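You operate a simulated robot arm through the tools that you are given. There is no shell and no other tool.

You are at the controls of a simulated robot arm. One attempt, no reset.

Task
Bleed tank 1 down to the green band.
Fine: shut valve C1 first, flip the yellow lid open, hold the orange lever down, shut the lid, open C1 again; leave all else as it is.

Only the result counts: the job must be done as asked and must still hold three seconds after the hand-in. Knocking over, shifting, dropping, spilling or breaking anything else fails it. A push-on lid holds only when it is set on centred and level and pressed home; a screw cap is set on level and turned clockwise until tight.

Robot
A 7-joint arm with a two-finger parallel gripper, fixed in place. Base frame: the origin is at the foot of the arm, x ahead of it, y to its left, z up. Units: m, degrees, N and s.
Its first joint turns from -132.0 to 132.0 degrees. Payload 3.91 kg.
The tool frame sits at the grasp point between the pads (the TCP): z along the fingers, y along the line on which they close. The tips reach 0.03 m beyond it. The gripper opens to 0.11 m. The fingers are 0.02 m wide and 0.01 m thick; the gripper's body (0.048 by 0.112 m) begins 0.055 m behind the TCP.
Orientation is told as [roll, pitch, yaw] about the base's x, y, z axes, in that order, counted from this pose: with the fingers straight down and closing along the base's y, the tool's x points along the base's -x, its y along +y and its z along -z.

Tools
- The arm moves only by the tool jog_arm. Its argument "motion" is a list of rows, each a list of 7 numbers: the shift along the tool's x, y, z in units of 500 mm (1.0 is 500 mm), then the turn, a rotation vector about the tool's x, y, z in units of 120 degrees (1.0 is 120 degrees), then the gripper command, from -1 (fully open) to 1 (shut), values between in proportion. In form: [[x, y, z, wx, wy, wz, gripper], ...]. A call has 1 to 20 rows; each row is the pose to reach, as a shift and turn from the pose commanded when the call began, along the tool's axes at that moment. A call with a number of a shift or a turn outside -1 to 1 is refused whole. Rows are played at 5 a second. More than 0.05 m and 8.6 degrees between two rows, or a gripper value outside its range, and nothing of the call is played. Where a pose cannot be reached the arm comes as near as it can. A force on the tool above 90 N (or 10 N above the force at the start of the call, whichever is more), or a blocked arm, ends the call early, and 0.2 s more pass. The fingers move at their own pace (about 0.108 m/s each) and stop on an object; they squeeze with about 39 N. The grip force told is the motor's: it shows also when the fingers shut on nothing. Time passes only in rows, and 0.2 s behind the last, so rows that repeat a pose let the fingers close. The reply holds the time, the measured pose of the TCP, the force on the tool along the base axes, the opening and the grip force, in the units named above and with some noise, with the torque about the TCP (base axes, N m) and any sound that the robot's microphone picked up.
- Cameras (640 x 400 px; columns grow to the right, rows downward): "scene" is fixed at [0.241, 0.5008, 1.7168]; the picture's right is [-0.53, -0.85, 0.00], its down [-0.54, 0.34, -0.77] and it looks along [0.66, -0.41, -0.63] (base axes); focal length 280 px, centre (320, 200). "wrist" rides on the gripper at [0.072, 0.017, -0.103] in the tool frame; the picture's right is [-0.23, 0.97, 0.00], its down [-0.76, -0.18, -0.62] and it looks along [-0.61, -0.14, 0.78] (tool axes); focal length 222 px, centre (320, 200). There is no depth. A picture from a camera that has moved, and an enlarged one, comes with that camera's place and axes in the base frame and with its lens. The place of the scene camera against the robot may be out by one fixed shift of up to 0.025 m in any direction.
- get_image(camera): a new picture of that camera. No time passes.
- enlarge(camera, box): a new picture of the part [left, top, right, bottom] of that camera's present view, enlarged. No time passes.
- close_job(): hands the job in; it is judged then, once.

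Places have to be worked out from the pictures, the camera data and where the tool is seen. Open the gripper and draw the arm clear of the work before you hand the job in, unless the task says otherwise.

The tools are called after "Call:" as name(argument=value, ...) on one line, values as JSON. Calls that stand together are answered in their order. jog_arm: Moves the arm, as the interface text tells. Its arguments: {"type":"object","properties":{"motion":{"type":"array","items":{"type":"array","items":{"type":"number"}}}},"required":["motion"]} The other tools are called the same way: get_image (camera) takes a picture; enlarge (camera, box) takes an enlarged picture of a part of a camera's view; close_job () hands the job in.

At the start:

```text
time: 0.0
ee_pos: [0.5164, 0.1274, 1.5037]
tcp_rot: [0.0, 0.0, 0.0]
ft_force: [-0.3, 0.8, -0.1]
torque: [-0.01, -0.01, 0.01]
gripper_width: 0.1101
grasp_force: 0.0
```

scene: 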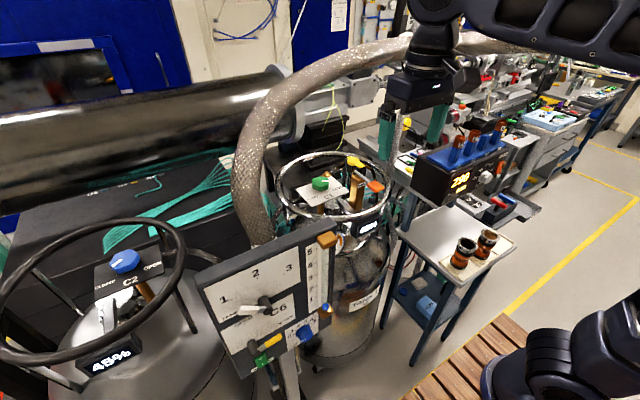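
wrist: 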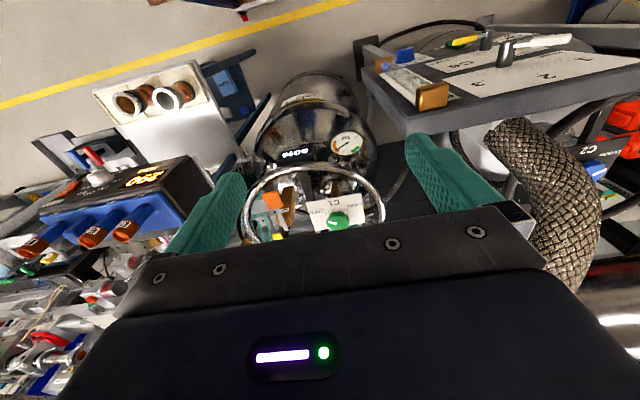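

I'll start by looking closely at the tank top and the panel from both cameras.

Call:
enlarge(camera="scene", box=[260, 140, 420, 240])

Call:
enlarge(camera="wrist", box=[230, 100, 400, 250])

Call:
enlarge(camera="scene", box=[190, 220, 400, 380])

```text
4.00 times, centred on (340, 190) of scene
camera zoom: at [0.241, 0.5008, 1.7168], right [-0.53, -0.85, 0.0], down [-0.54, 0.34, -0.77], along [0.66, -0.41, -0.63], focal length 1121 px, centre (240, 240)
```

zoom: 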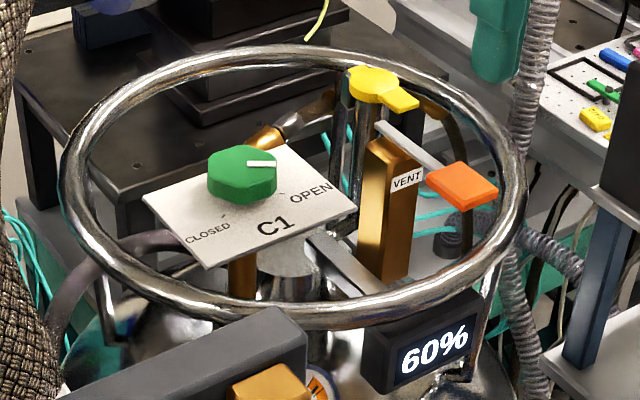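

```text
2.67 times, centred on (315, 175) of wrist
camera zoom: at [0.444, 0.1425, 1.606], right [0.23, 0.97, 0.0], down [0.76, -0.18, 0.62], along [0.61, -0.14, -0.78], focal length 592 px, centre (333, 267)
```

zoom: 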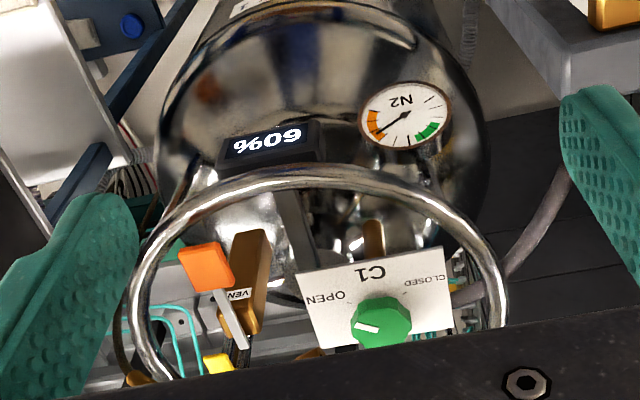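

```text
2.50 times, centred on (295, 300) of scene
camera zoom: at [0.241, 0.5008, 1.7168], right [-0.53, -0.85, 0.0], down [-0.54, 0.34, -0.77], along [0.66, -0.41, -0.63], focal length 700 px, centre (382, -50)
```

zoom: 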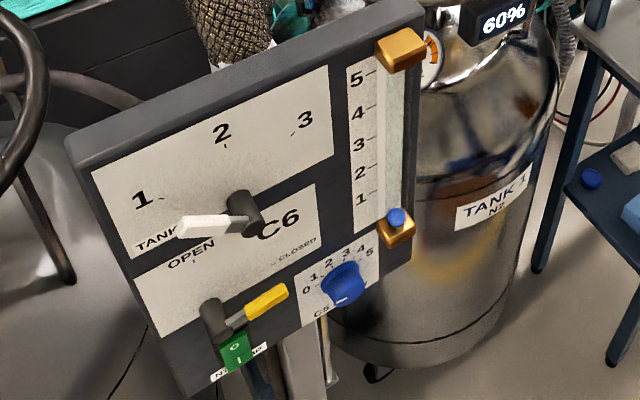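

The tank top carries the green C1 knob (white marker at OPEN), the orange VENT lever and the yellow lid. I put the knob at about (0.90, 0.09, 1.14). I move nearer, staying well above the ring, for a better wrist view.

Call:
jog_arm(motion=[[-0.06, 0, 0.04, 0, 0, 0, -1], [-0.12, 0, 0.08, 0, 0, 0, -1], [-0.18, 0, 0.12, 0, 0, 0, -1], [-0.24, 0, 0.16, 0, 0, 0, -1], [-0.3, 0, 0.2, 0, 0, 0, -1], [-0.36, 0, 0.24, 0, 0, 0, -1]])

Call:
get_image(camera="wrist")

Call:
get_image(camera="scene")

```text
time: 1.4
ee_pos: [0.6956, 0.1244, 1.3836]
tcp_rot: [-0.1, 0.0, -0.1]
ft_force: [-0.4, -0.5, 0.9]
torque: [0.04, -0.06, 0.01]
gripper_width: 0.1099
grasp_force: 0.0
```

```text
taken
camera wrist: at [0.6229, 0.1397, 1.4859], right [0.23, 0.97, 0.0], down [0.76, -0.18, 0.62], along [0.61, -0.14, -0.78], focal length 222 px, centre (320, 200)
```

wrist: 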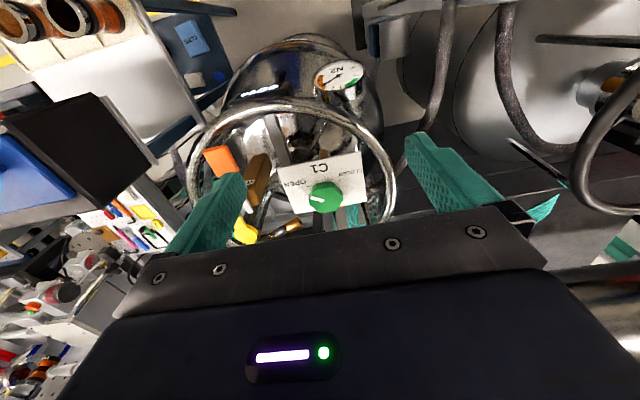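

```text
taken
```

scene: 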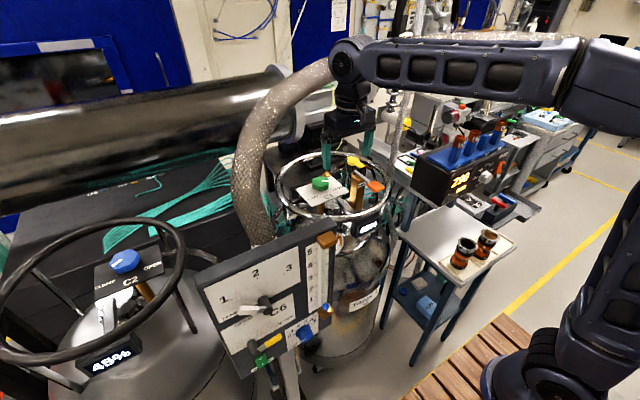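

The arm moved cleanly. I enlarge the tank top in this view.

Call:
enlarge(camera="wrist", box=[180, 30, 420, 250])

Call:
enlarge(camera="wrist", box=[270, 150, 390, 225])

Call:
enlarge(camera="wrist", box=[300, 50, 380, 100])

Call:
enlarge(camera="scene", box=[290, 140, 410, 215])

```text
1.82 times, centred on (300, 140) of wrist
camera zoom: at [0.6229, 0.1397, 1.4859], right [0.23, 0.97, 0.0], down [0.76, -0.18, 0.62], along [0.61, -0.14, -0.78], focal length 404 px, centre (356, 309)
```

zoom: 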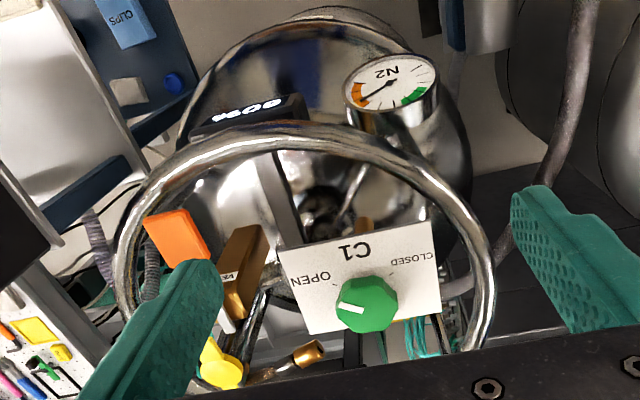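

```text
5.33 times, centred on (330, 188) of wrist
camera zoom: at [0.6229, 0.1397, 1.4859], right [0.23, 0.97, 0.0], down [0.76, -0.18, 0.62], along [0.61, -0.14, -0.78], focal length 1185 px, centre (267, 267)
```

zoom: 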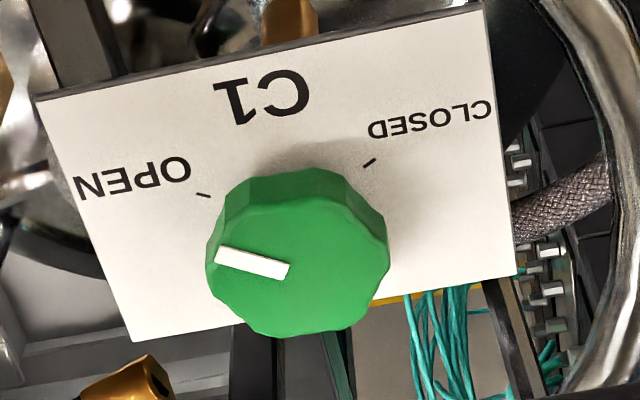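

```text
8.00 times, centred on (340, 75) of wrist
camera zoom: at [0.6229, 0.1397, 1.4859], right [0.23, 0.97, 0.0], down [0.76, -0.18, 0.62], along [0.61, -0.14, -0.78], focal length 1777 px, centre (160, 1200)
```

zoom: 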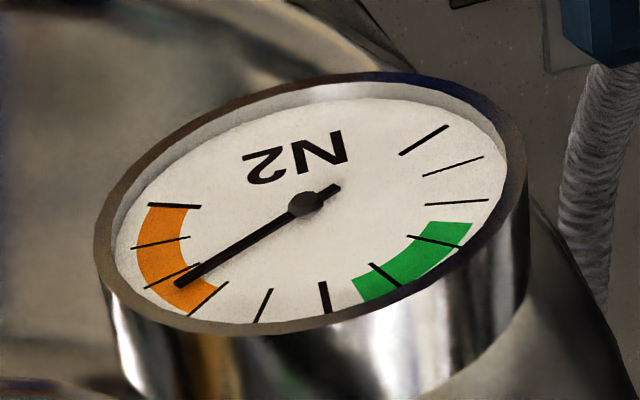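

```text
5.33 times, centred on (350, 178) of scene
camera zoom: at [0.241, 0.5008, 1.7168], right [-0.53, -0.85, 0.0], down [-0.54, 0.34, -0.77], along [0.66, -0.41, -0.63], focal length 1494 px, centre (160, 320)
```

zoom: 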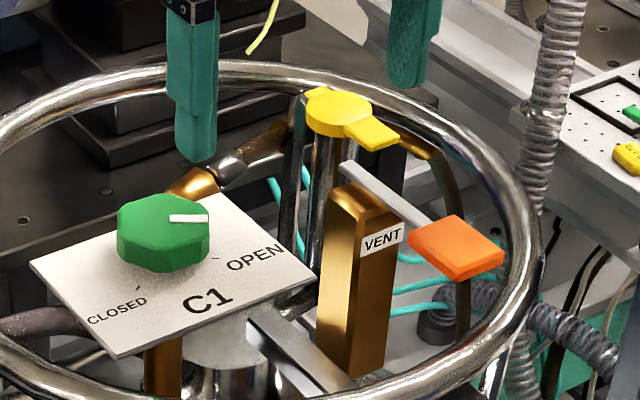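

The gauge needle sits in the orange zone (tick ~7.7); green spans roughly ticks 2.6–4.4. I move sideways for a second wrist view so I can triangulate the parts.

Call:
jog_arm(motion=[[-0.02, -0.07, 0, 0, 0, 0, -1], [-0.04, -0.15, 0, 0, 0, 0, -1], [-0.06, -0.23, 0, 0, 0, 0, -1], [-0.08, -0.31, 0, 0, 0, 0, -1], [-0.1, -0.38, 0, 0, 0, 0, -1]])

Call:
get_image(camera="wrist")

Call:
enlarge(camera="wrist", box=[200, 60, 460, 220])

```text
time: 2.6
ee_pos: [0.7463, -0.0639, 1.3856]
tcp_rot: [0.0, -0.1, 0.0]
ft_force: [0.4, 0.6, 1.0]
torque: [-0.03, -0.02, 0.04]
gripper_width: 0.1099
grasp_force: 0.0
```

```text
taken
camera wrist: at [0.6749, -0.0468, 1.488], right [0.23, 0.97, 0.0], down [0.76, -0.18, 0.62], along [0.61, -0.14, -0.78], focal length 222 px, centre (320, 200)
```

wrist: 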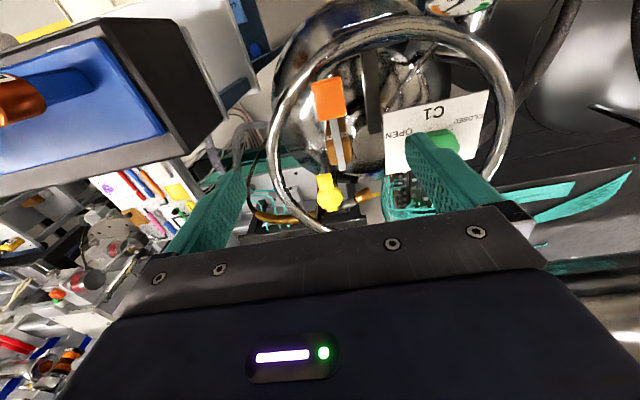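

```text
2.46 times, centred on (330, 140) of wrist
camera zoom: at [0.6749, -0.0468, 1.488], right [0.23, 0.97, 0.0], down [0.76, -0.18, 0.62], along [0.61, -0.14, -0.78], focal length 547 px, centre (295, 348)
```

zoom: 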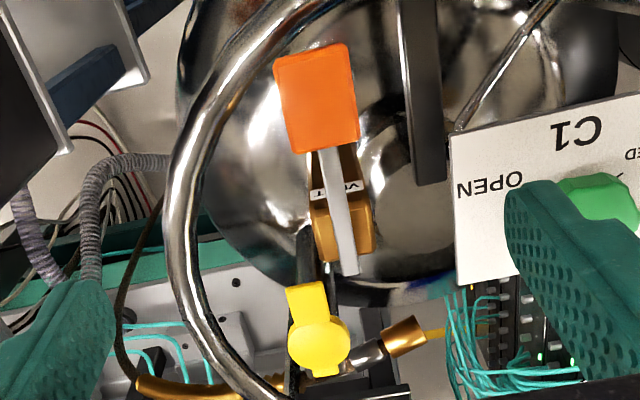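

Triangulating: knob top ≈ (0.860, 0.096, 1.18), lever pad ≈ (0.758, -0.053, 1.165), lid ≈ (0.92, -0.085, 1.17), ring ≈ z 1.11. I go above the knob at a safe height for a closer check.

Call:
jog_arm(motion=[[-0.04, 0.055, 0.035, 0, 0, 0, -1], [-0.08, 0.11, 0.07, 0, 0, 0, -1], [-0.12, 0.165, 0.105, 0, 0, 0, -1], [-0.16, 0.22, 0.14, 0, 0, 0, -1], [-0.2, 0.275, 0.175, 0, 0, 0, -1], [-0.23, 0.32, 0.215, 0, 0, 0, -1]])

Call:
get_image(camera="wrist")

Call:
get_image(camera="scene")

Call:
enlarge(camera="scene", box=[270, 110, 430, 210])

```text
time: 4.0
ee_pos: [0.8614, 0.0965, 1.2751]
tcp_rot: [0.0, -0.2, -0.1]
ft_force: [-1.1, 0.0, 0.3]
torque: [0.03, -0.04, -0.02]
gripper_width: 0.1099
grasp_force: 0.0
```

```text
taken
camera wrist: at [0.7882, 0.1126, 1.3775], right [0.23, 0.97, 0.0], down [0.76, -0.18, 0.62], along [0.61, -0.14, -0.78], focal length 222 px, centre (320, 200)
```

wrist: 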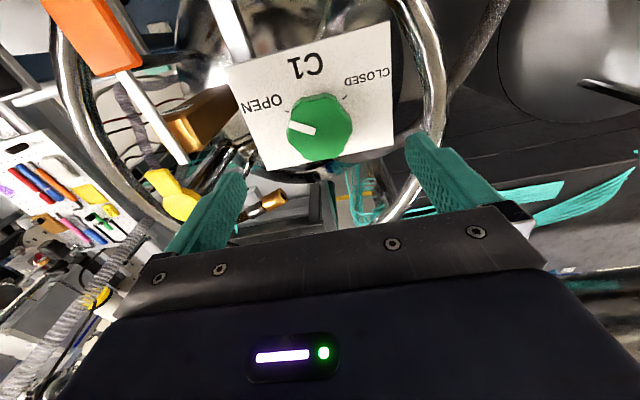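

```text
taken
```

scene: 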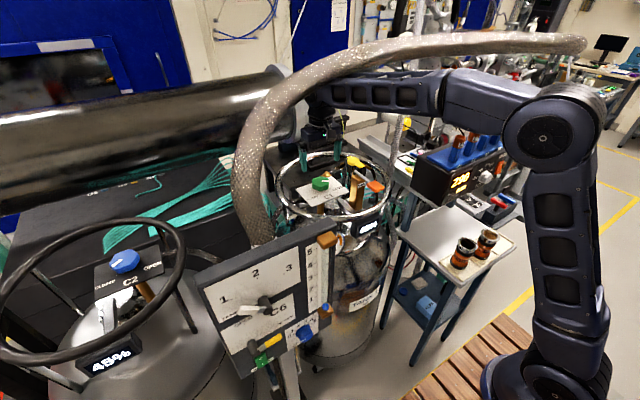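

```text
4.00 times, centred on (350, 160) of scene
camera zoom: at [0.241, 0.5008, 1.7168], right [-0.53, -0.85, 0.0], down [-0.54, 0.34, -0.77], along [0.66, -0.41, -0.63], focal length 1121 px, centre (200, 360)
```

zoom: 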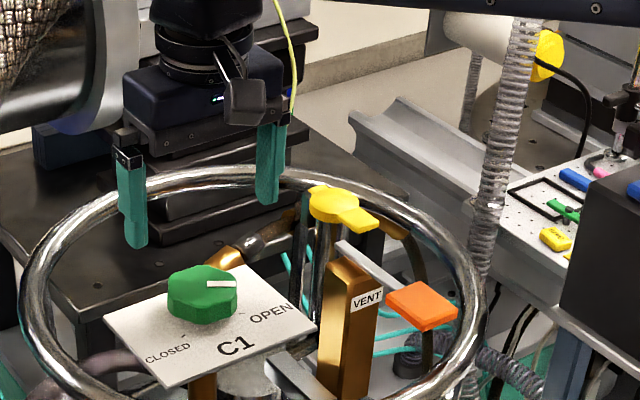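

The scene view shows the thick hose crossing near the wrist; I check that area closely before going on.

Call:
enlarge(camera="scene", box=[220, 30, 420, 155])

Call:
enlarge(camera="scene", box=[400, 10, 620, 150])

Call:
enlarge(camera="wrist", box=[210, 20, 410, 180])

```text
3.20 times, centred on (320, 92) of scene
camera zoom: at [0.241, 0.5008, 1.7168], right [-0.53, -0.85, 0.0], down [-0.54, 0.34, -0.77], along [0.66, -0.41, -0.63], focal length 897 px, centre (320, 544)
```

zoom: 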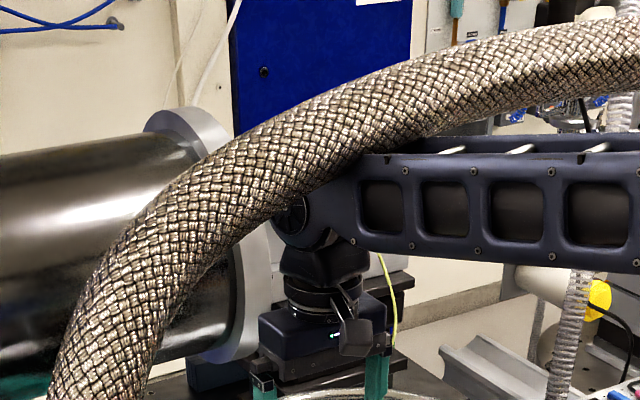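

```text
2.86 times, centred on (510, 80) of scene
camera zoom: at [0.241, 0.5008, 1.7168], right [-0.53, -0.85, 0.0], down [-0.54, 0.34, -0.77], along [0.66, -0.41, -0.63], focal length 800 px, centre (-223, 543)
```

zoom: 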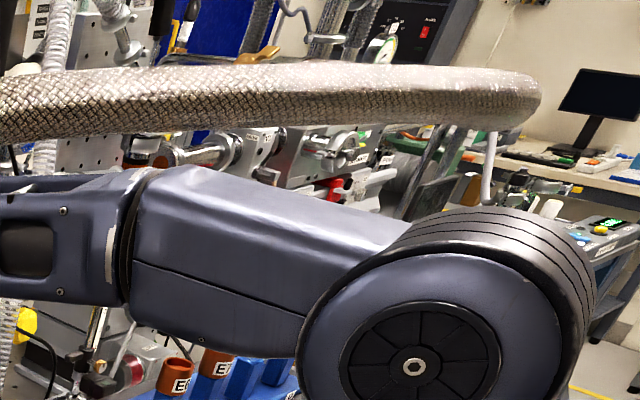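

```text
2.50 times, centred on (310, 100) of wrist
camera zoom: at [0.7882, 0.1126, 1.3775], right [0.23, 0.97, 0.0], down [0.76, -0.18, 0.62], along [0.61, -0.14, -0.78], focal length 555 px, centre (345, 450)
```

zoom: 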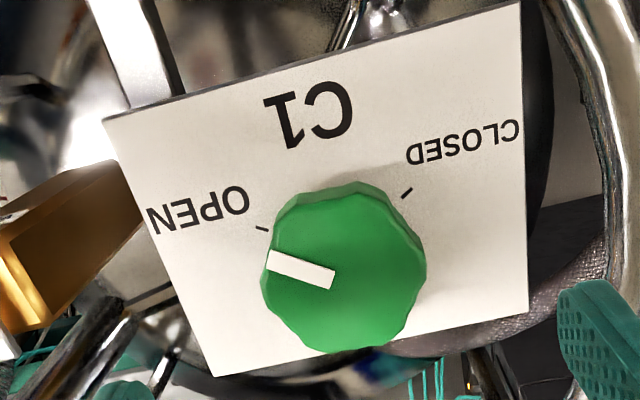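

Refined: knob axis ≈ (0.864, 0.0956), top z 1.178, plate flat at z 1.150, OPEN tick at about -118° and CLOSED at about +119°. I pre-turn the tool by +60° above the knob so I can then turn it 120° clockwise.

Call:
jog_arm(motion=[[-0.005, -0.001, 0, 0, 0, -0.0625, -1], [-0.005, -0.001, 0, 0, 0, -0.125, -1], [-0.005, -0.001, 0, 0, 0, -0.1875, -1], [-0.005, -0.001, 0, 0, 0, -0.25, -1], [-0.005, -0.001, 0, 0, 0, -0.3125, -1], [-0.005, -0.001, 0, 0, 0, -0.375, -1], [-0.005, -0.001, 0, 0, 0, -0.4375, -1], [-0.005, -0.001, 0, 0, 0, -0.5, -1], [-0.005, -0.001, 0, 0, 0, -0.5, -1]])

Call:
get_image(camera="wrist")

Call:
get_image(camera="scene")

```text
time: 6.0
ee_pos: [0.8639, 0.0966, 1.2766]
tcp_rot: [0.0, 0.0, 60.1]
ft_force: [0.4, -0.1, -0.1]
torque: [-0.04, 0.01, 0.0]
gripper_width: 0.1098
grasp_force: 0.0
```

```text
taken
camera wrist: at [0.8134, 0.0413, 1.3784], right [-0.73, 0.68, 0.0], down [0.53, 0.57, 0.62], along [0.43, 0.46, -0.78], focal length 222 px, centre (320, 200)
```

wrist: 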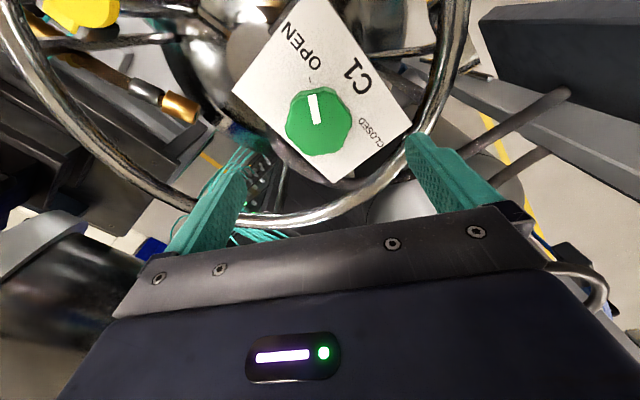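

```text
taken
```

scene: 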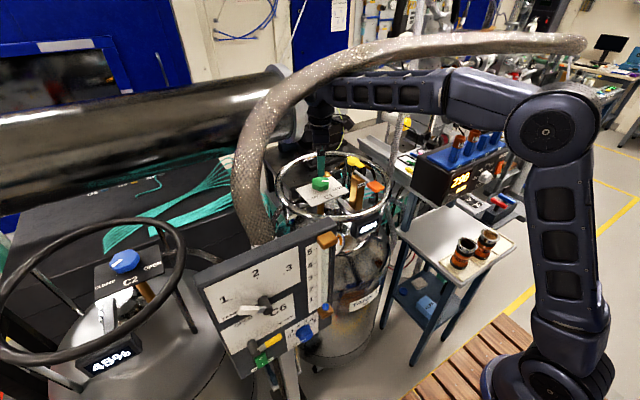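

Yaw +60° is fine. I descend straight so the tips stop about 5 mm above the plate, fingers still open.

Call:
jog_arm(motion=[[0, 0, 0.045, 0, 0, 0, -1], [0, 0, 0.09, 0, 0, 0, -1], [0, 0, 0.135, 0, 0, 0, -1], [0, 0, 0.16, 0, 0, 0, -1], [0, 0, 0.181, 0, 0, 0, -1]])

Call:
get_image(camera="wrist")

Call:
enlarge(camera="scene", box=[270, 110, 430, 210])

```text
time: 7.2
ee_pos: [0.8639, 0.0969, 1.1851]
tcp_rot: [0.0, 0.0, 59.9]
ft_force: [0.3, 0.0, -0.1]
torque: [-0.05, -0.01, -0.02]
gripper_width: 0.11
grasp_force: 0.0
```

```text
taken
camera wrist: at [0.8135, 0.0407, 1.2875], right [-0.73, 0.68, 0.0], down [0.54, 0.57, 0.62], along [0.43, 0.45, -0.78], focal length 222 px, centre (320, 200)
```

wrist: 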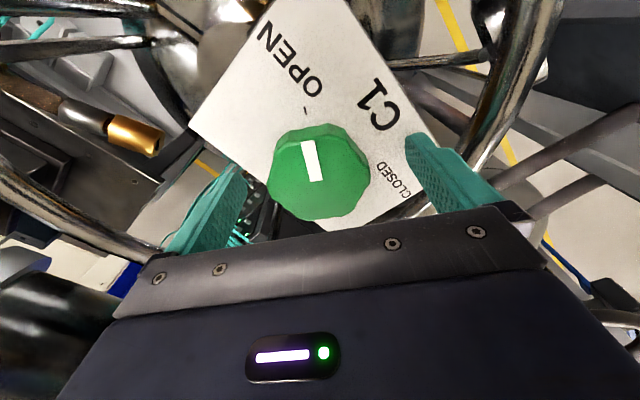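

```text
4.00 times, centred on (350, 160) of scene
camera zoom: at [0.241, 0.5008, 1.7168], right [-0.53, -0.85, 0.0], down [-0.54, 0.34, -0.77], along [0.66, -0.41, -0.63], focal length 1121 px, centre (200, 360)
```

zoom: 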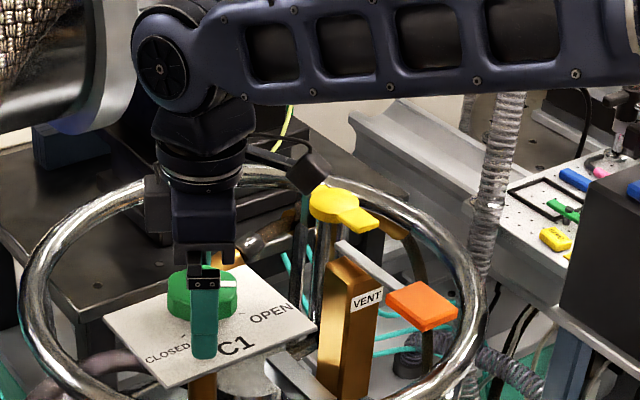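

Fingers straddle the knob correctly. I close on it with a 2 mm centring correction.

Call:
jog_arm(motion=[[0.004, 0, 0, 0, 0, 0, -1], [0.004, 0, 0, 0, 0, 0, 1], [0.004, 0, 0, 0, 0, 0, 1], [0.004, 0, 0, 0, 0, 0, 1], [0.004, 0, 0, 0, 0, 0, 1]])

```text
time: 8.4
ee_pos: [0.8642, 0.0932, 1.1852]
tcp_rot: [0.0, 0.1, 59.8]
ft_force: [14.0, -8.3, 1.5]
torque: [0.15, -0.24, -0.04]
gripper_width: 0.0618
grasp_force: 45.3
```

Knob gripped (62 mm). There's a 16 N side load along the finger line, so I shift ~2 mm to relieve it and test-turn 15° clockwise.

Call:
jog_arm(motion=[[0, -0.0045, 0, 0, 0, 0, 1], [0, -0.0045, 0, 0, 0, 0.03, 1], [0, -0.0045, 0, 0, 0, 0.06, 1], [0, -0.0045, 0, 0, 0, 0.09, 1], [0, -0.0045, 0, 0, 0, 0.125, 1]])

Call:
get_image(camera="wrist")

```text
time: 9.6
ee_pos: [0.8641, 0.0933, 1.185]
tcp_rot: [0.1, 0.0, 45.0]
ft_force: [-18.7, -5.2, -4.2]
torque: [-0.51, 0.77, -0.03]
gripper_width: 0.0617
grasp_force: 45.1
```

```text
taken
camera wrist: at [0.8006, 0.0534, 1.2879], right [-0.53, 0.85, 0.0], down [0.67, 0.41, 0.62], along [0.53, 0.33, -0.78], focal length 222 px, centre (320, 200)
```

wrist: 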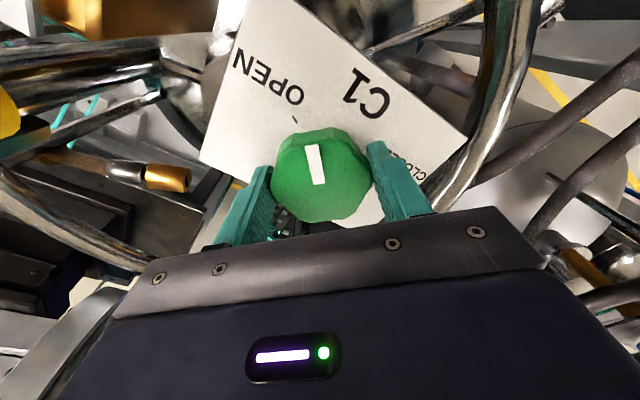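

The knob turned with the hand (marker kept its place between the fingers, torque tiny). I trim the side load, then continue turning.

Call:
jog_arm(motion=[[0.004, 0.0025, 0, 0, 0, 0, 1], [0.004, 0.0025, 0, 0, 0, 0, 1]])

```text
time: 10.2
ee_pos: [0.8628, 0.0929, 1.1847]
tcp_rot: [-0.1, -0.1, 45.0]
ft_force: [12.7, 5.3, -8.2]
torque: [0.68, -0.42, -0.06]
gripper_width: 0.0618
grasp_force: 44.6
```

Slight overshoot; I take back under half of it and carry on with another 37° clockwise.

Call:
jog_arm(motion=[[-0.0018, -0.001, 0, 0, 0, 0, 1], [-0.0018, -0.001, 0, 0, 0, 0.05, 1], [-0.0018, -0.001, 0, 0, 0, 0.1, 1], [-0.0018, -0.001, 0, 0, 0, 0.15, 1], [-0.0018, -0.001, 0, 0, 0, 0.2, 1], [-0.0018, -0.001, 0, 0, 0, 0.25, 1], [-0.0018, -0.001, 0, 0, 0, 0.3125, 1]])

Call:
get_image(camera="wrist")

```text
time: 11.8
ee_pos: [0.864, 0.0944, 1.1855]
tcp_rot: [-0.1, 0.1, 7.4]
ft_force: [-6.8, 15.5, -9.8]
torque: [0.23, -1.01, 0.02]
gripper_width: 0.0618
grasp_force: 44.9
```

```text
taken
camera wrist: at [0.7892, 0.1011, 1.2879], right [0.1, 0.99, 0.0], down [0.78, -0.08, 0.62], along [0.62, -0.06, -0.78], focal length 222 px, centre (320, 200)
```

wrist: 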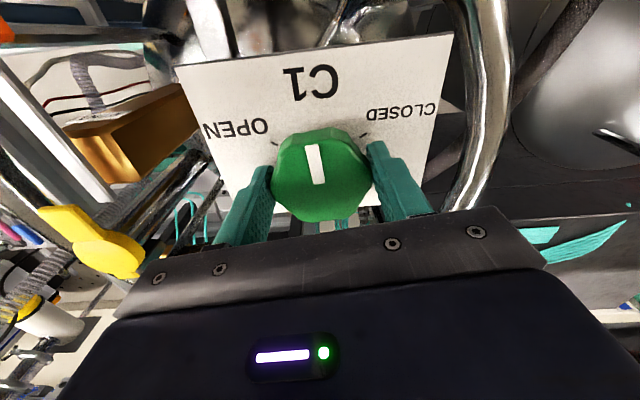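

The short clockwise way works; the marker now points at the C1 label. I continue toward CLOSED.

Call:
jog_arm(motion=[[0.0005, 0.0016, 0, 0, 0, 0.05, 1], [0.0005, 0.0016, 0, 0, 0, 0.1, 1], [0.0005, 0.0016, 0, 0, 0, 0.15, 1], [0.0005, 0.0016, 0, 0, 0, 0.2, 1], [0.0005, 0.0016, 0, 0, 0, 0.25, 1], [0.0005, 0.0016, 0, 0, 0, 0.3, 1], [0.0005, 0.0016, 0, 0, 0, 0.35, 1], [0.0005, 0.0016, 0, 0, 0, 0.4, 1], [0.0005, 0.0016, 0, 0, 0, 0.45, 1], [0.0005, 0.0016, 0, 0, 0, 0.5, 1]])

Call:
get_image(camera="wrist")

Call:
enlarge(camera="wrist", box=[220, 60, 440, 240])

```text
time: 14.0
ee_pos: [0.8649, 0.0959, 1.185]
tcp_rot: [0.1, 0.1, -52.6]
ft_force: [47.3, 40.7, -25.2]
torque: [0.4, -0.02, 0.2]
gripper_width: 0.0617
grasp_force: 45.1
```

```text
taken
camera wrist: at [0.8336, 0.1623, 1.2879], right [0.91, 0.41, 0.0], down [0.32, -0.71, 0.62], along [0.26, -0.57, -0.78], focal length 222 px, centre (320, 200)
```

wrist: 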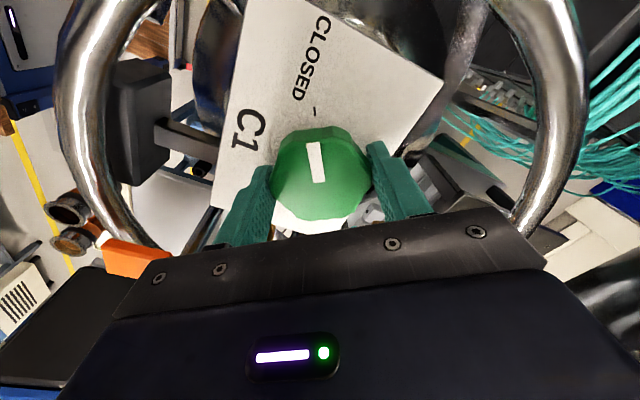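

```text
2.22 times, centred on (330, 150) of wrist
camera zoom: at [0.8336, 0.1623, 1.2879], right [0.91, 0.41, 0.0], down [0.32, -0.71, 0.62], along [0.26, -0.57, -0.78], focal length 494 px, centre (298, 311)
```

zoom: 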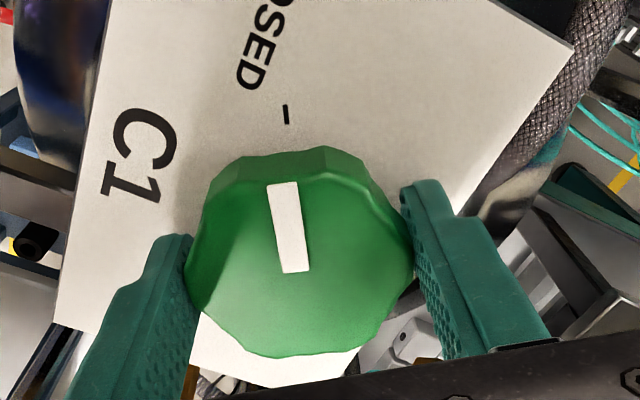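

Marker at ≈122°, CLOSED tick ≈119°. I trim out the 62 N side load first and check.

Call:
jog_arm(motion=[[0, 0.003, 0, 0, 0, 0, 1], [0, 0.005, 0, 0, 0, 0, 1]])

```text
time: 14.6
ee_pos: [0.8653, 0.0938, 1.1857]
tcp_rot: [-0.1, 0.0, -52.6]
ft_force: [-9.2, 16.5, -2.4]
torque: [-0.15, -0.89, -0.01]
gripper_width: 0.0618
grasp_force: 44.7
```

Load now mostly relieved. I turn the last few degrees, watching the torque for a stop.

Call:
jog_arm(motion=[[0.002, 0, 0, 0, 0, 0.02, 1], [0.002, 0, 0, 0, 0, 0.04, 1], [0.002, 0, 0, 0, 0, 0.06, 1], [0.002, 0, 0, 0, 0, 0.06, 1]])

Call:
enlarge(camera="wrist", box=[220, 60, 440, 240])

```text
time: 15.6
ee_pos: [0.8647, 0.0952, 1.186]
tcp_rot: [-0.1, -0.1, -59.8]
ft_force: [3.7, 0.3, 1.2]
torque: [-0.28, -0.49, 1.22]
gripper_width: 0.0621
grasp_force: 44.8
```

```text
2.22 times, centred on (330, 150) of wrist
camera zoom: at [0.8431, 0.1651, 1.2879], right [0.96, 0.29, 0.0], down [0.23, -0.75, 0.62], along [0.18, -0.6, -0.78], focal length 494 px, centre (298, 311)
```

zoom: 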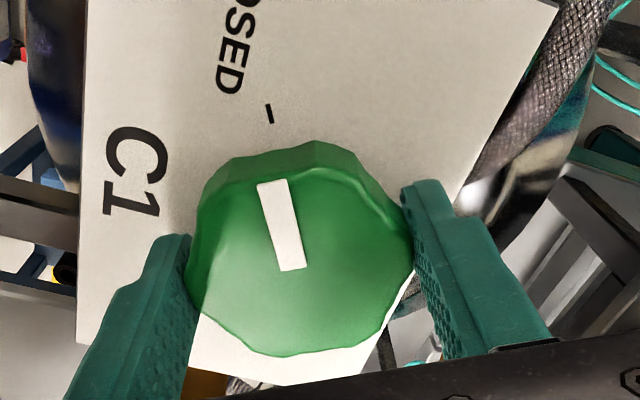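

Torque rose to 1.2 N·m and the knob began to slip: it is at its CLOSED stop with the marker aligned to the tick. I open the fingers and rise.

Call:
jog_arm(motion=[[0, 0, 0, 0, 0, 0, -1], [0, 0, 0, 0, 0, 0, -1], [0, 0, 0, 0, 0, 0, -1], [0, 0, -0.05, 0, 0, 0, -1], [0, 0, -0.1, 0, 0, 0, -1], [0, 0, -0.15, 0, 0, 0, -1]])

Call:
get_image(camera="wrist")

Call:
enlarge(camera="scene", box=[270, 110, 430, 210])

```text
time: 17.0
ee_pos: [0.8659, 0.0949, 1.2591]
tcp_rot: [0.0, 0.0, -59.7]
ft_force: [-0.2, 0.8, -1.1]
torque: [0.0, 0.01, 0.01]
gripper_width: 0.1103
grasp_force: 0.0
```

```text
taken
camera wrist: at [0.8436, 0.1653, 1.3619], right [0.96, 0.29, 0.0], down [0.23, -0.75, 0.62], along [0.18, -0.6, -0.78], focal length 222 px, centre (320, 200)
```

wrist: 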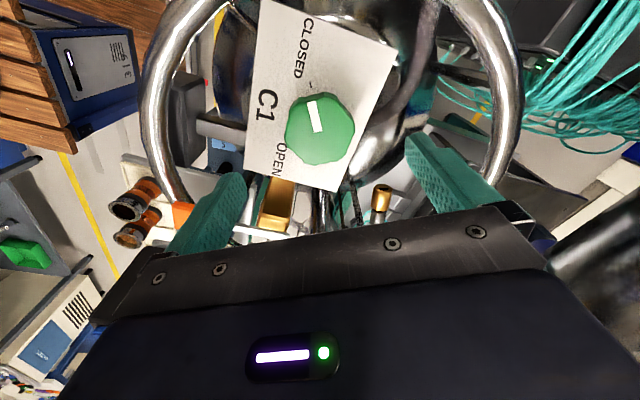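

```text
4.00 times, centred on (350, 160) of scene
camera zoom: at [0.241, 0.5008, 1.7168], right [-0.53, -0.85, 0.0], down [-0.54, 0.34, -0.77], along [0.66, -0.41, -0.63], focal length 1121 px, centre (200, 360)
```

zoom: 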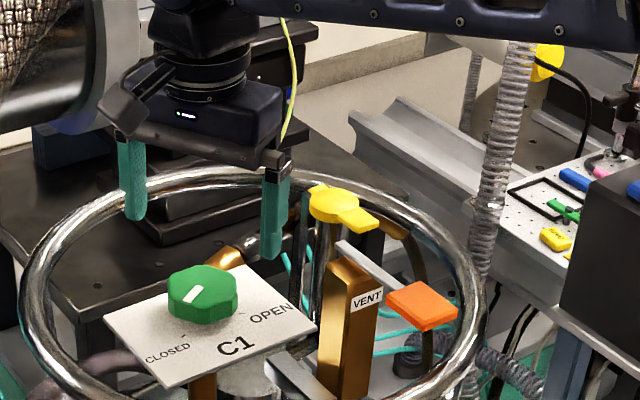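

C1 is on CLOSED. Now I turn back to yaw 0 and move over to view the lid and lever from above.

Call:
jog_arm(motion=[[-0.0315, -0.023, -0.03, 0, 0, -0.0625, -1], [-0.063, -0.046, -0.06, 0, 0, -0.125, -1], [-0.0945, -0.069, -0.06, 0, 0, -0.1875, -1], [-0.126, -0.0915, -0.06, 0, 0, -0.25, -1], [-0.1575, -0.1145, -0.06, 0, 0, -0.3125, -1], [-0.189, -0.1375, -0.06, 0, 0, -0.375, -1], [-0.2205, -0.16, -0.06, 0, 0, -0.4375, -1], [-0.252, -0.183, -0.06, 0, 0, -0.5, -1]])

Call:
get_image(camera="wrist")

Call:
get_image(camera="scene")

```text
time: 18.8
ee_pos: [0.8479, -0.0591, 1.2887]
tcp_rot: [0.0, 0.0, 0.4]
ft_force: [0.5, 0.0, 0.0]
torque: [-0.02, 0.0, 0.02]
gripper_width: 0.11
grasp_force: 0.1
```

```text
taken
camera wrist: at [0.7757, -0.0434, 1.3928], right [0.22, 0.98, 0.0], down [0.76, -0.17, 0.62], along [0.61, -0.14, -0.78], focal length 222 px, centre (320, 200)
```

wrist: 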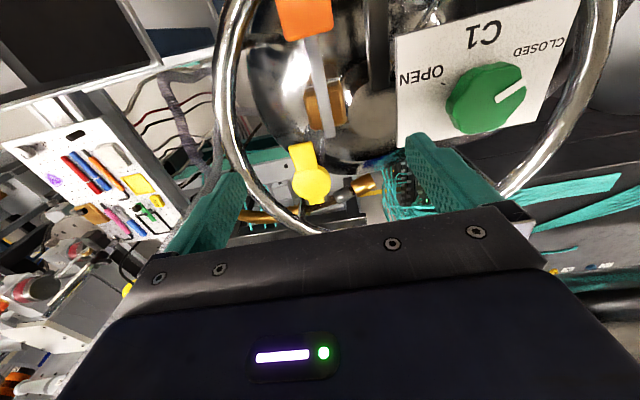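

```text
taken
```

scene: 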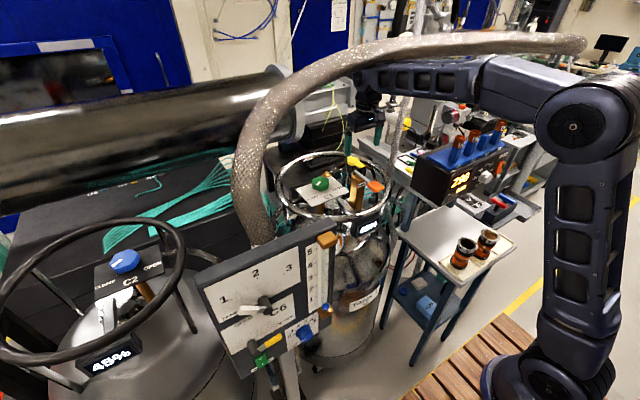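

I enlarge the lid and lever in both views.

Call:
enlarge(camera="wrist", box=[250, 120, 370, 220])

Call:
enlarge(camera="wrist", box=[240, 0, 400, 130])

Call:
enlarge(camera="scene", box=[325, 140, 405, 200])

```text
4.00 times, centred on (310, 170) of wrist
camera zoom: at [0.7757, -0.0434, 1.3928], right [0.22, 0.98, 0.0], down [0.76, -0.17, 0.62], along [0.61, -0.14, -0.78], focal length 888 px, centre (360, 320)
```

zoom: 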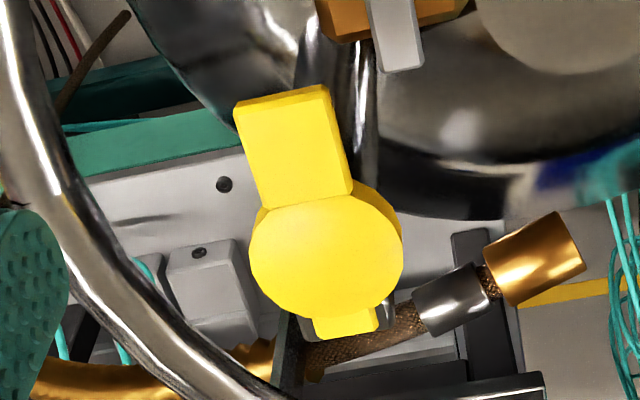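

```text
3.08 times, centred on (320, 65) of wrist
camera zoom: at [0.7757, -0.0434, 1.3928], right [0.22, 0.98, 0.0], down [0.76, -0.17, 0.62], along [0.61, -0.14, -0.78], focal length 684 px, centre (320, 615)
```

zoom: 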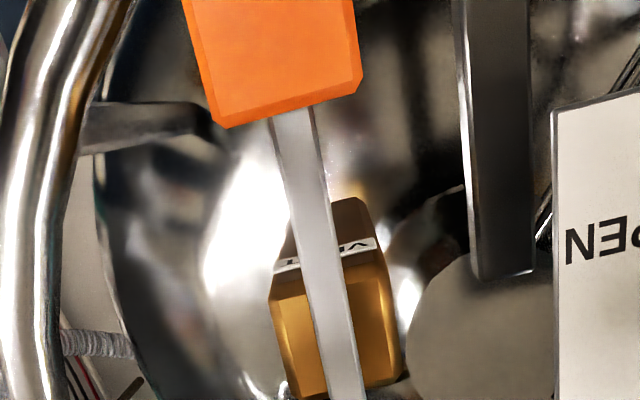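

```text
6.67 times, centred on (365, 170) of scene
camera zoom: at [0.241, 0.5008, 1.7168], right [-0.53, -0.85, 0.0], down [-0.54, 0.34, -0.77], along [0.66, -0.41, -0.63], focal length 1868 px, centre (20, 400)
```

zoom: 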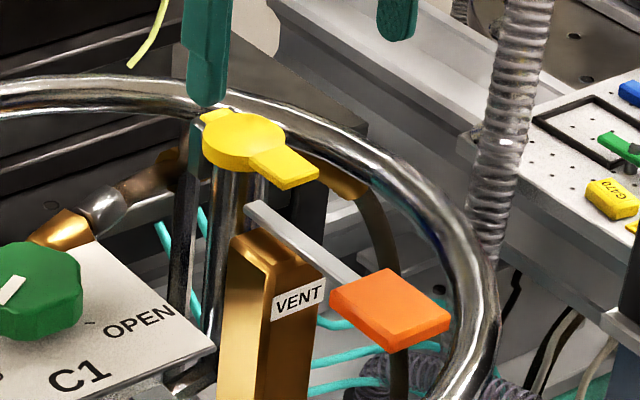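

Lid: disc centre ≈ (0.925, -0.090), top z ≈ 1.166, tab pointing straight at -x (x 0.872–0.903, 26 mm wide), hinge on the far side near x ≈ 0.952. I'll pinch the tab from above; first I hover over it with a 50 mm opening.

Call:
jog_arm(motion=[[-0.041, -0.03, 0.03, 0, 0, 0.0033, 0.09], [-0.082, -0.059, 0.06, 0, 0, 0.0033, 0.09], [-0.082, -0.059, 0.095, 0, 0, 0.0033, 0.09], [-0.082, -0.059, 0.11, 0, 0, 0.0033, 0.09]])

Call:
get_image(camera="wrist")

Call:
enlarge(camera="scene", box=[310, 110, 410, 200])

```text
time: 19.8
ee_pos: [0.8895, -0.0888, 1.2342]
tcp_rot: [0.0, 0.0, -0.1]
ft_force: [-0.1, -0.7, 0.5]
torque: [0.02, -0.03, 0.0]
gripper_width: 0.0499
grasp_force: 0.0
```

```text
taken
camera wrist: at [0.8169, -0.0724, 1.3373], right [0.23, 0.97, 0.0], down [0.76, -0.18, 0.62], along [0.61, -0.14, -0.78], focal length 222 px, centre (320, 200)
```

wrist: 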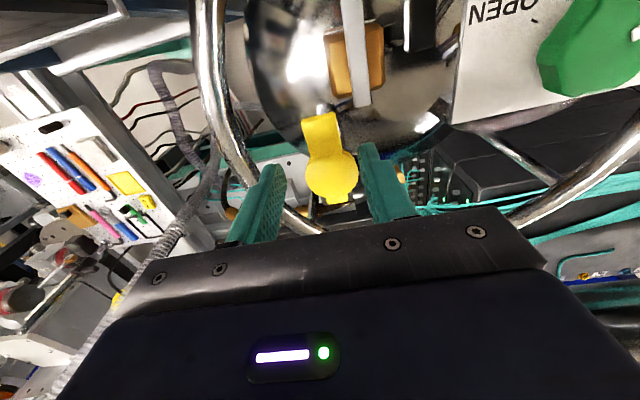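

```text
4.44 times, centred on (360, 155) of scene
camera zoom: at [0.241, 0.5008, 1.7168], right [-0.53, -0.85, 0.0], down [-0.54, 0.34, -0.77], along [0.66, -0.41, -0.63], focal length 1245 px, centre (142, 400)
```

zoom: 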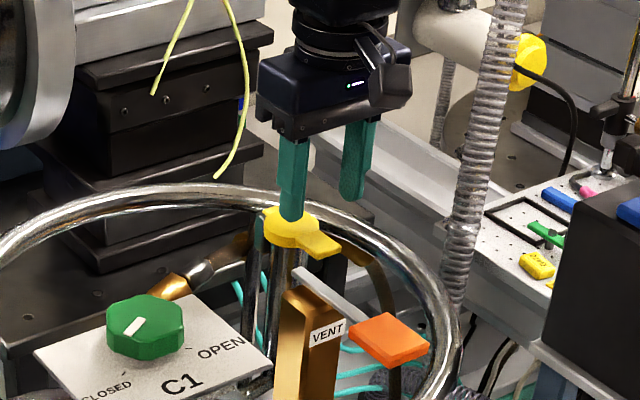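

View agrees: tab end x ≈ 0.872, centreline y ≈ -0.086. I centre by +2.5 mm in y and lower until the tips are just below the tab (TCP z 1.180).

Call:
jog_arm(motion=[[0, 0.005, 0.03, 0, 0, 0, 0.09], [0, 0.005, 0.06, 0, 0, 0, 0.09], [0, 0.005, 0.085, 0, 0, 0, 0.09], [0, 0.005, 0.108, 0, 0, 0, 0.09]])

Call:
get_image(camera="wrist")

Call:
enlarge(camera="scene", box=[330, 130, 400, 180])

```text
time: 20.8
ee_pos: [0.8889, -0.0859, 1.1802]
tcp_rot: [0.0, 0.0, -0.2]
ft_force: [0.0, -0.3, -0.1]
torque: [0.0, -0.03, 0.01]
gripper_width: 0.0501
grasp_force: 0.1
```

```text
taken
camera wrist: at [0.8176, -0.0709, 1.2829], right [0.23, 0.97, 0.0], down [0.76, -0.18, 0.62], along [0.61, -0.14, -0.78], focal length 222 px, centre (320, 200)
```

wrist: 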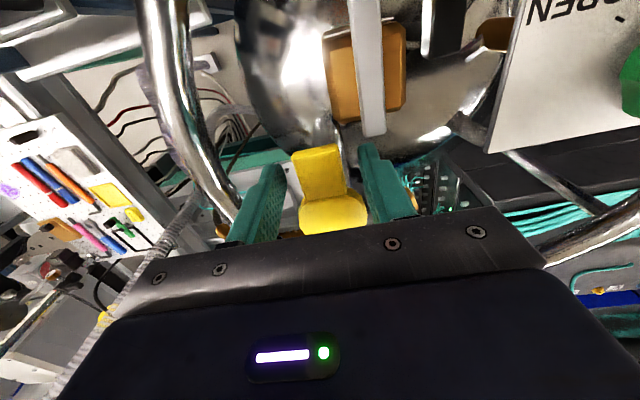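

```text
8.00 times, centred on (365, 155) of scene
camera zoom: at [0.241, 0.5008, 1.7168], right [-0.53, -0.85, 0.0], down [-0.54, 0.34, -0.77], along [0.66, -0.41, -0.63], focal length 2241 px, centre (-40, 560)
```

zoom: 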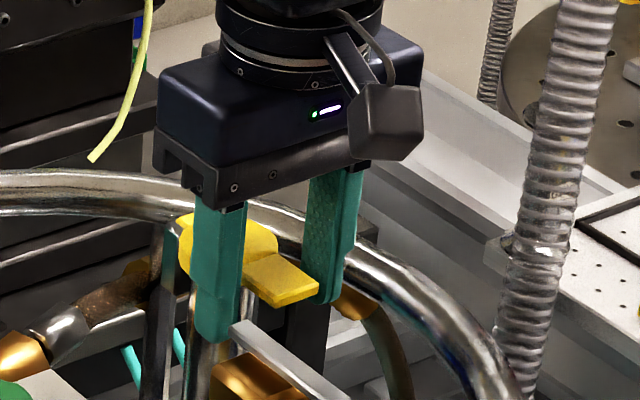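

Tab sits between the fingers with the tips just below it, clear of the lever bar. I close on the tab.

Call:
jog_arm(motion=[[0, 0, 0, 0, 0, 0, 0.5], [0, 0, 0, 0, 0, 0, 1], [0, 0, 0, 0, 0, 0, 1]])

```text
time: 21.6
ee_pos: [0.8909, -0.0854, 1.1806]
tcp_rot: [0.1, 0.0, 0.1]
ft_force: [-1.0, 15.9, -3.7]
torque: [0.23, 0.2, 0.19]
gripper_width: 0.0258
grasp_force: 44.7
```

Tab gripped (25.8 mm). I lift along the hinge arc for the first 30°.

Call:
jog_arm(motion=[[0, 0.002, -0.011, 0, 0, 0, 1], [-0.002, 0.002, -0.022, 0, 0, 0, 1], [-0.004, 0.002, -0.033, 0, 0, 0, 1], [-0.0076, 0.002, -0.043, 0, 0, 0, 1], [-0.012, 0.002, -0.053, 0, 0, 0, 1], [-0.0168, 0.002, -0.063, 0, 0, 0, 1]])

Call:
get_image(camera="wrist")

Call:
enlarge(camera="scene", box=[330, 120, 410, 180])

```text
time: 23.0
ee_pos: [0.8954, -0.0852, 1.2152]
tcp_rot: [0.0, 0.0, -0.2]
ft_force: [-65.4, -0.4, -6.3]
torque: [-0.03, 2.98, 0.46]
gripper_width: 0.026
grasp_force: 44.5
```

```text
taken
camera wrist: at [0.8233, -0.0689, 1.3175], right [0.23, 0.97, 0.0], down [0.76, -0.18, 0.62], along [0.6, -0.14, -0.78], focal length 222 px, centre (320, 200)
```

wrist: 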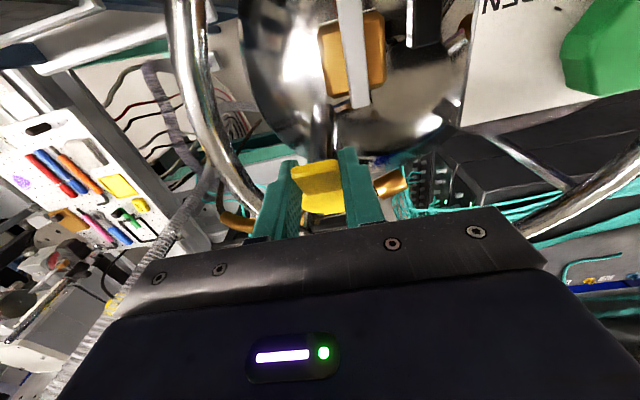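

```text
6.67 times, centred on (370, 150) of scene
camera zoom: at [0.241, 0.5008, 1.7168], right [-0.53, -0.85, 0.0], down [-0.54, 0.34, -0.77], along [0.66, -0.41, -0.63], focal length 1868 px, centre (-13, 533)
```

zoom: 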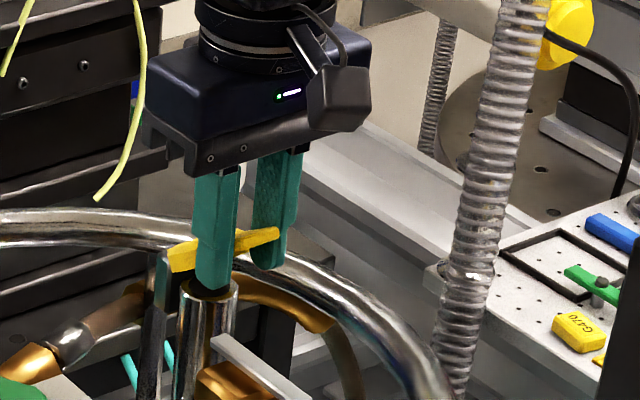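

The lid is lifting; the 65 N in x with 3 N·m torque is the tab twisting against the clamped pads. I ease the squeeze a little and continue along the arc to about 60°.

Call:
jog_arm(motion=[[0, 0, 0, 0, 0, 0, 0.58], [-0.0096, 0, -0.0262, 0, 0, 0, 0.58], [-0.0172, 0, -0.0346, 0, 0, 0, 0.58], [-0.0256, 0, -0.0422, 0, 0, 0, 0.58], [-0.0346, 0, -0.049, 0, 0, 0, 0.58], [-0.0442, 0, -0.0552, 0, 0, 0, 0.58]])

Call:
get_image(camera="wrist")

Call:
enlarge(camera="scene", box=[330, 120, 410, 180])

```text
time: 24.4
ee_pos: [0.9223, -0.0836, 1.2393]
tcp_rot: [-0.1, 0.0, -0.1]
ft_force: [-1.8, -7.0, -2.6]
torque: [0.06, 0.17, -0.14]
gripper_width: 0.0268
grasp_force: 4.4
```

```text
taken
camera wrist: at [0.8492, -0.0685, 1.3424], right [0.23, 0.97, 0.0], down [0.76, -0.18, 0.62], along [0.61, -0.14, -0.78], focal length 222 px, centre (320, 200)
```

wrist: 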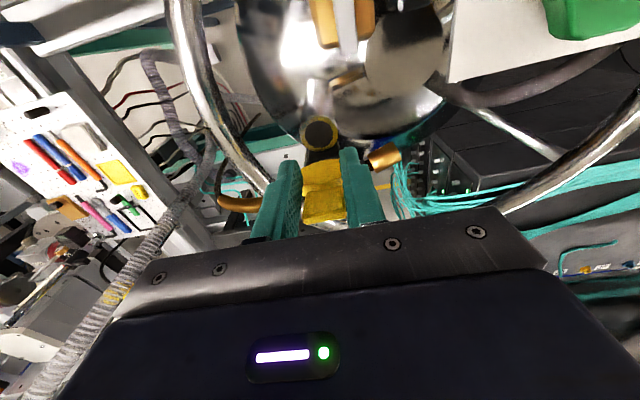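

```text
6.67 times, centred on (370, 150) of scene
camera zoom: at [0.241, 0.5008, 1.7168], right [-0.53, -0.85, 0.0], down [-0.54, 0.34, -0.77], along [0.66, -0.41, -0.63], focal length 1868 px, centre (-13, 533)
```

zoom: 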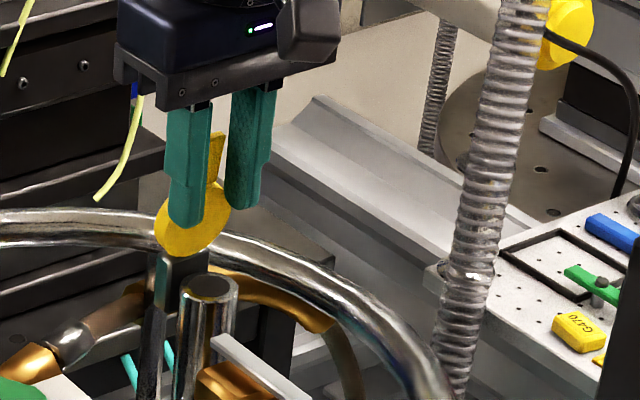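

The lid is nearly upright and forces are low with the eased grip. I push on past vertical.

Call:
jog_arm(motion=[[-0.015, 0, -0.006, 0, 0, 0, 0.56], [-0.03, 0, -0.008, 0, 0, 0, 0.56], [-0.045, 0, -0.008, 0, 0, 0, 0.56], [-0.06, 0, -0.006, 0, 0, 0, 0.56]])

Call:
get_image(camera="wrist")

Call:
enlarge(camera="scene", box=[330, 120, 410, 180])

```text
time: 25.4
ee_pos: [0.9414, -0.0844, 1.2449]
tcp_rot: [0.0, 1.1, -0.1]
ft_force: [-53.7, -0.2, 12.8]
torque: [0.21, 1.48, 0.04]
gripper_width: 0.0242
grasp_force: 0.0
stopped in row 4: the force on the tool passed its limit at 106 N (the readings are from after the stop); the commanded pose is now the measured one
```

```text
taken
camera wrist: at [0.8703, -0.0684, 1.3483], right [0.23, 0.97, 0.0], down [0.77, -0.18, 0.61], along [0.59, -0.14, -0.79], focal length 222 px, centre (320, 200)
```

wrist: 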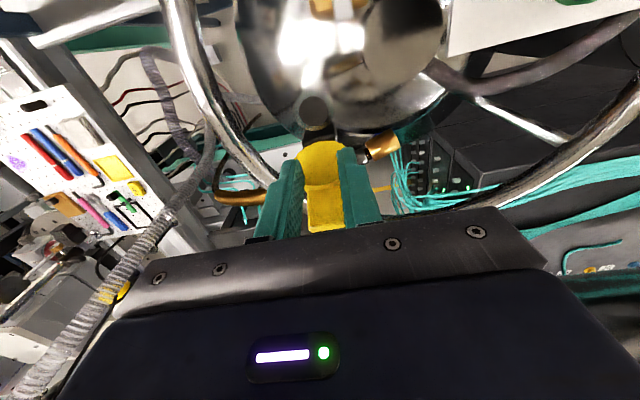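

```text
6.67 times, centred on (370, 150) of scene
camera zoom: at [0.241, 0.5008, 1.7168], right [-0.53, -0.85, 0.0], down [-0.54, 0.34, -0.77], along [0.66, -0.41, -0.63], focal length 1868 px, centre (-13, 533)
```

zoom: 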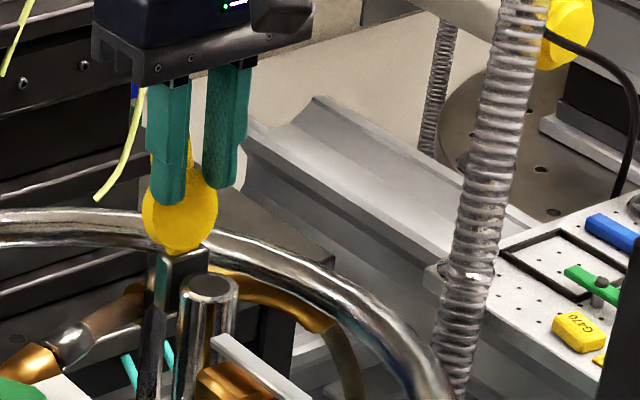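

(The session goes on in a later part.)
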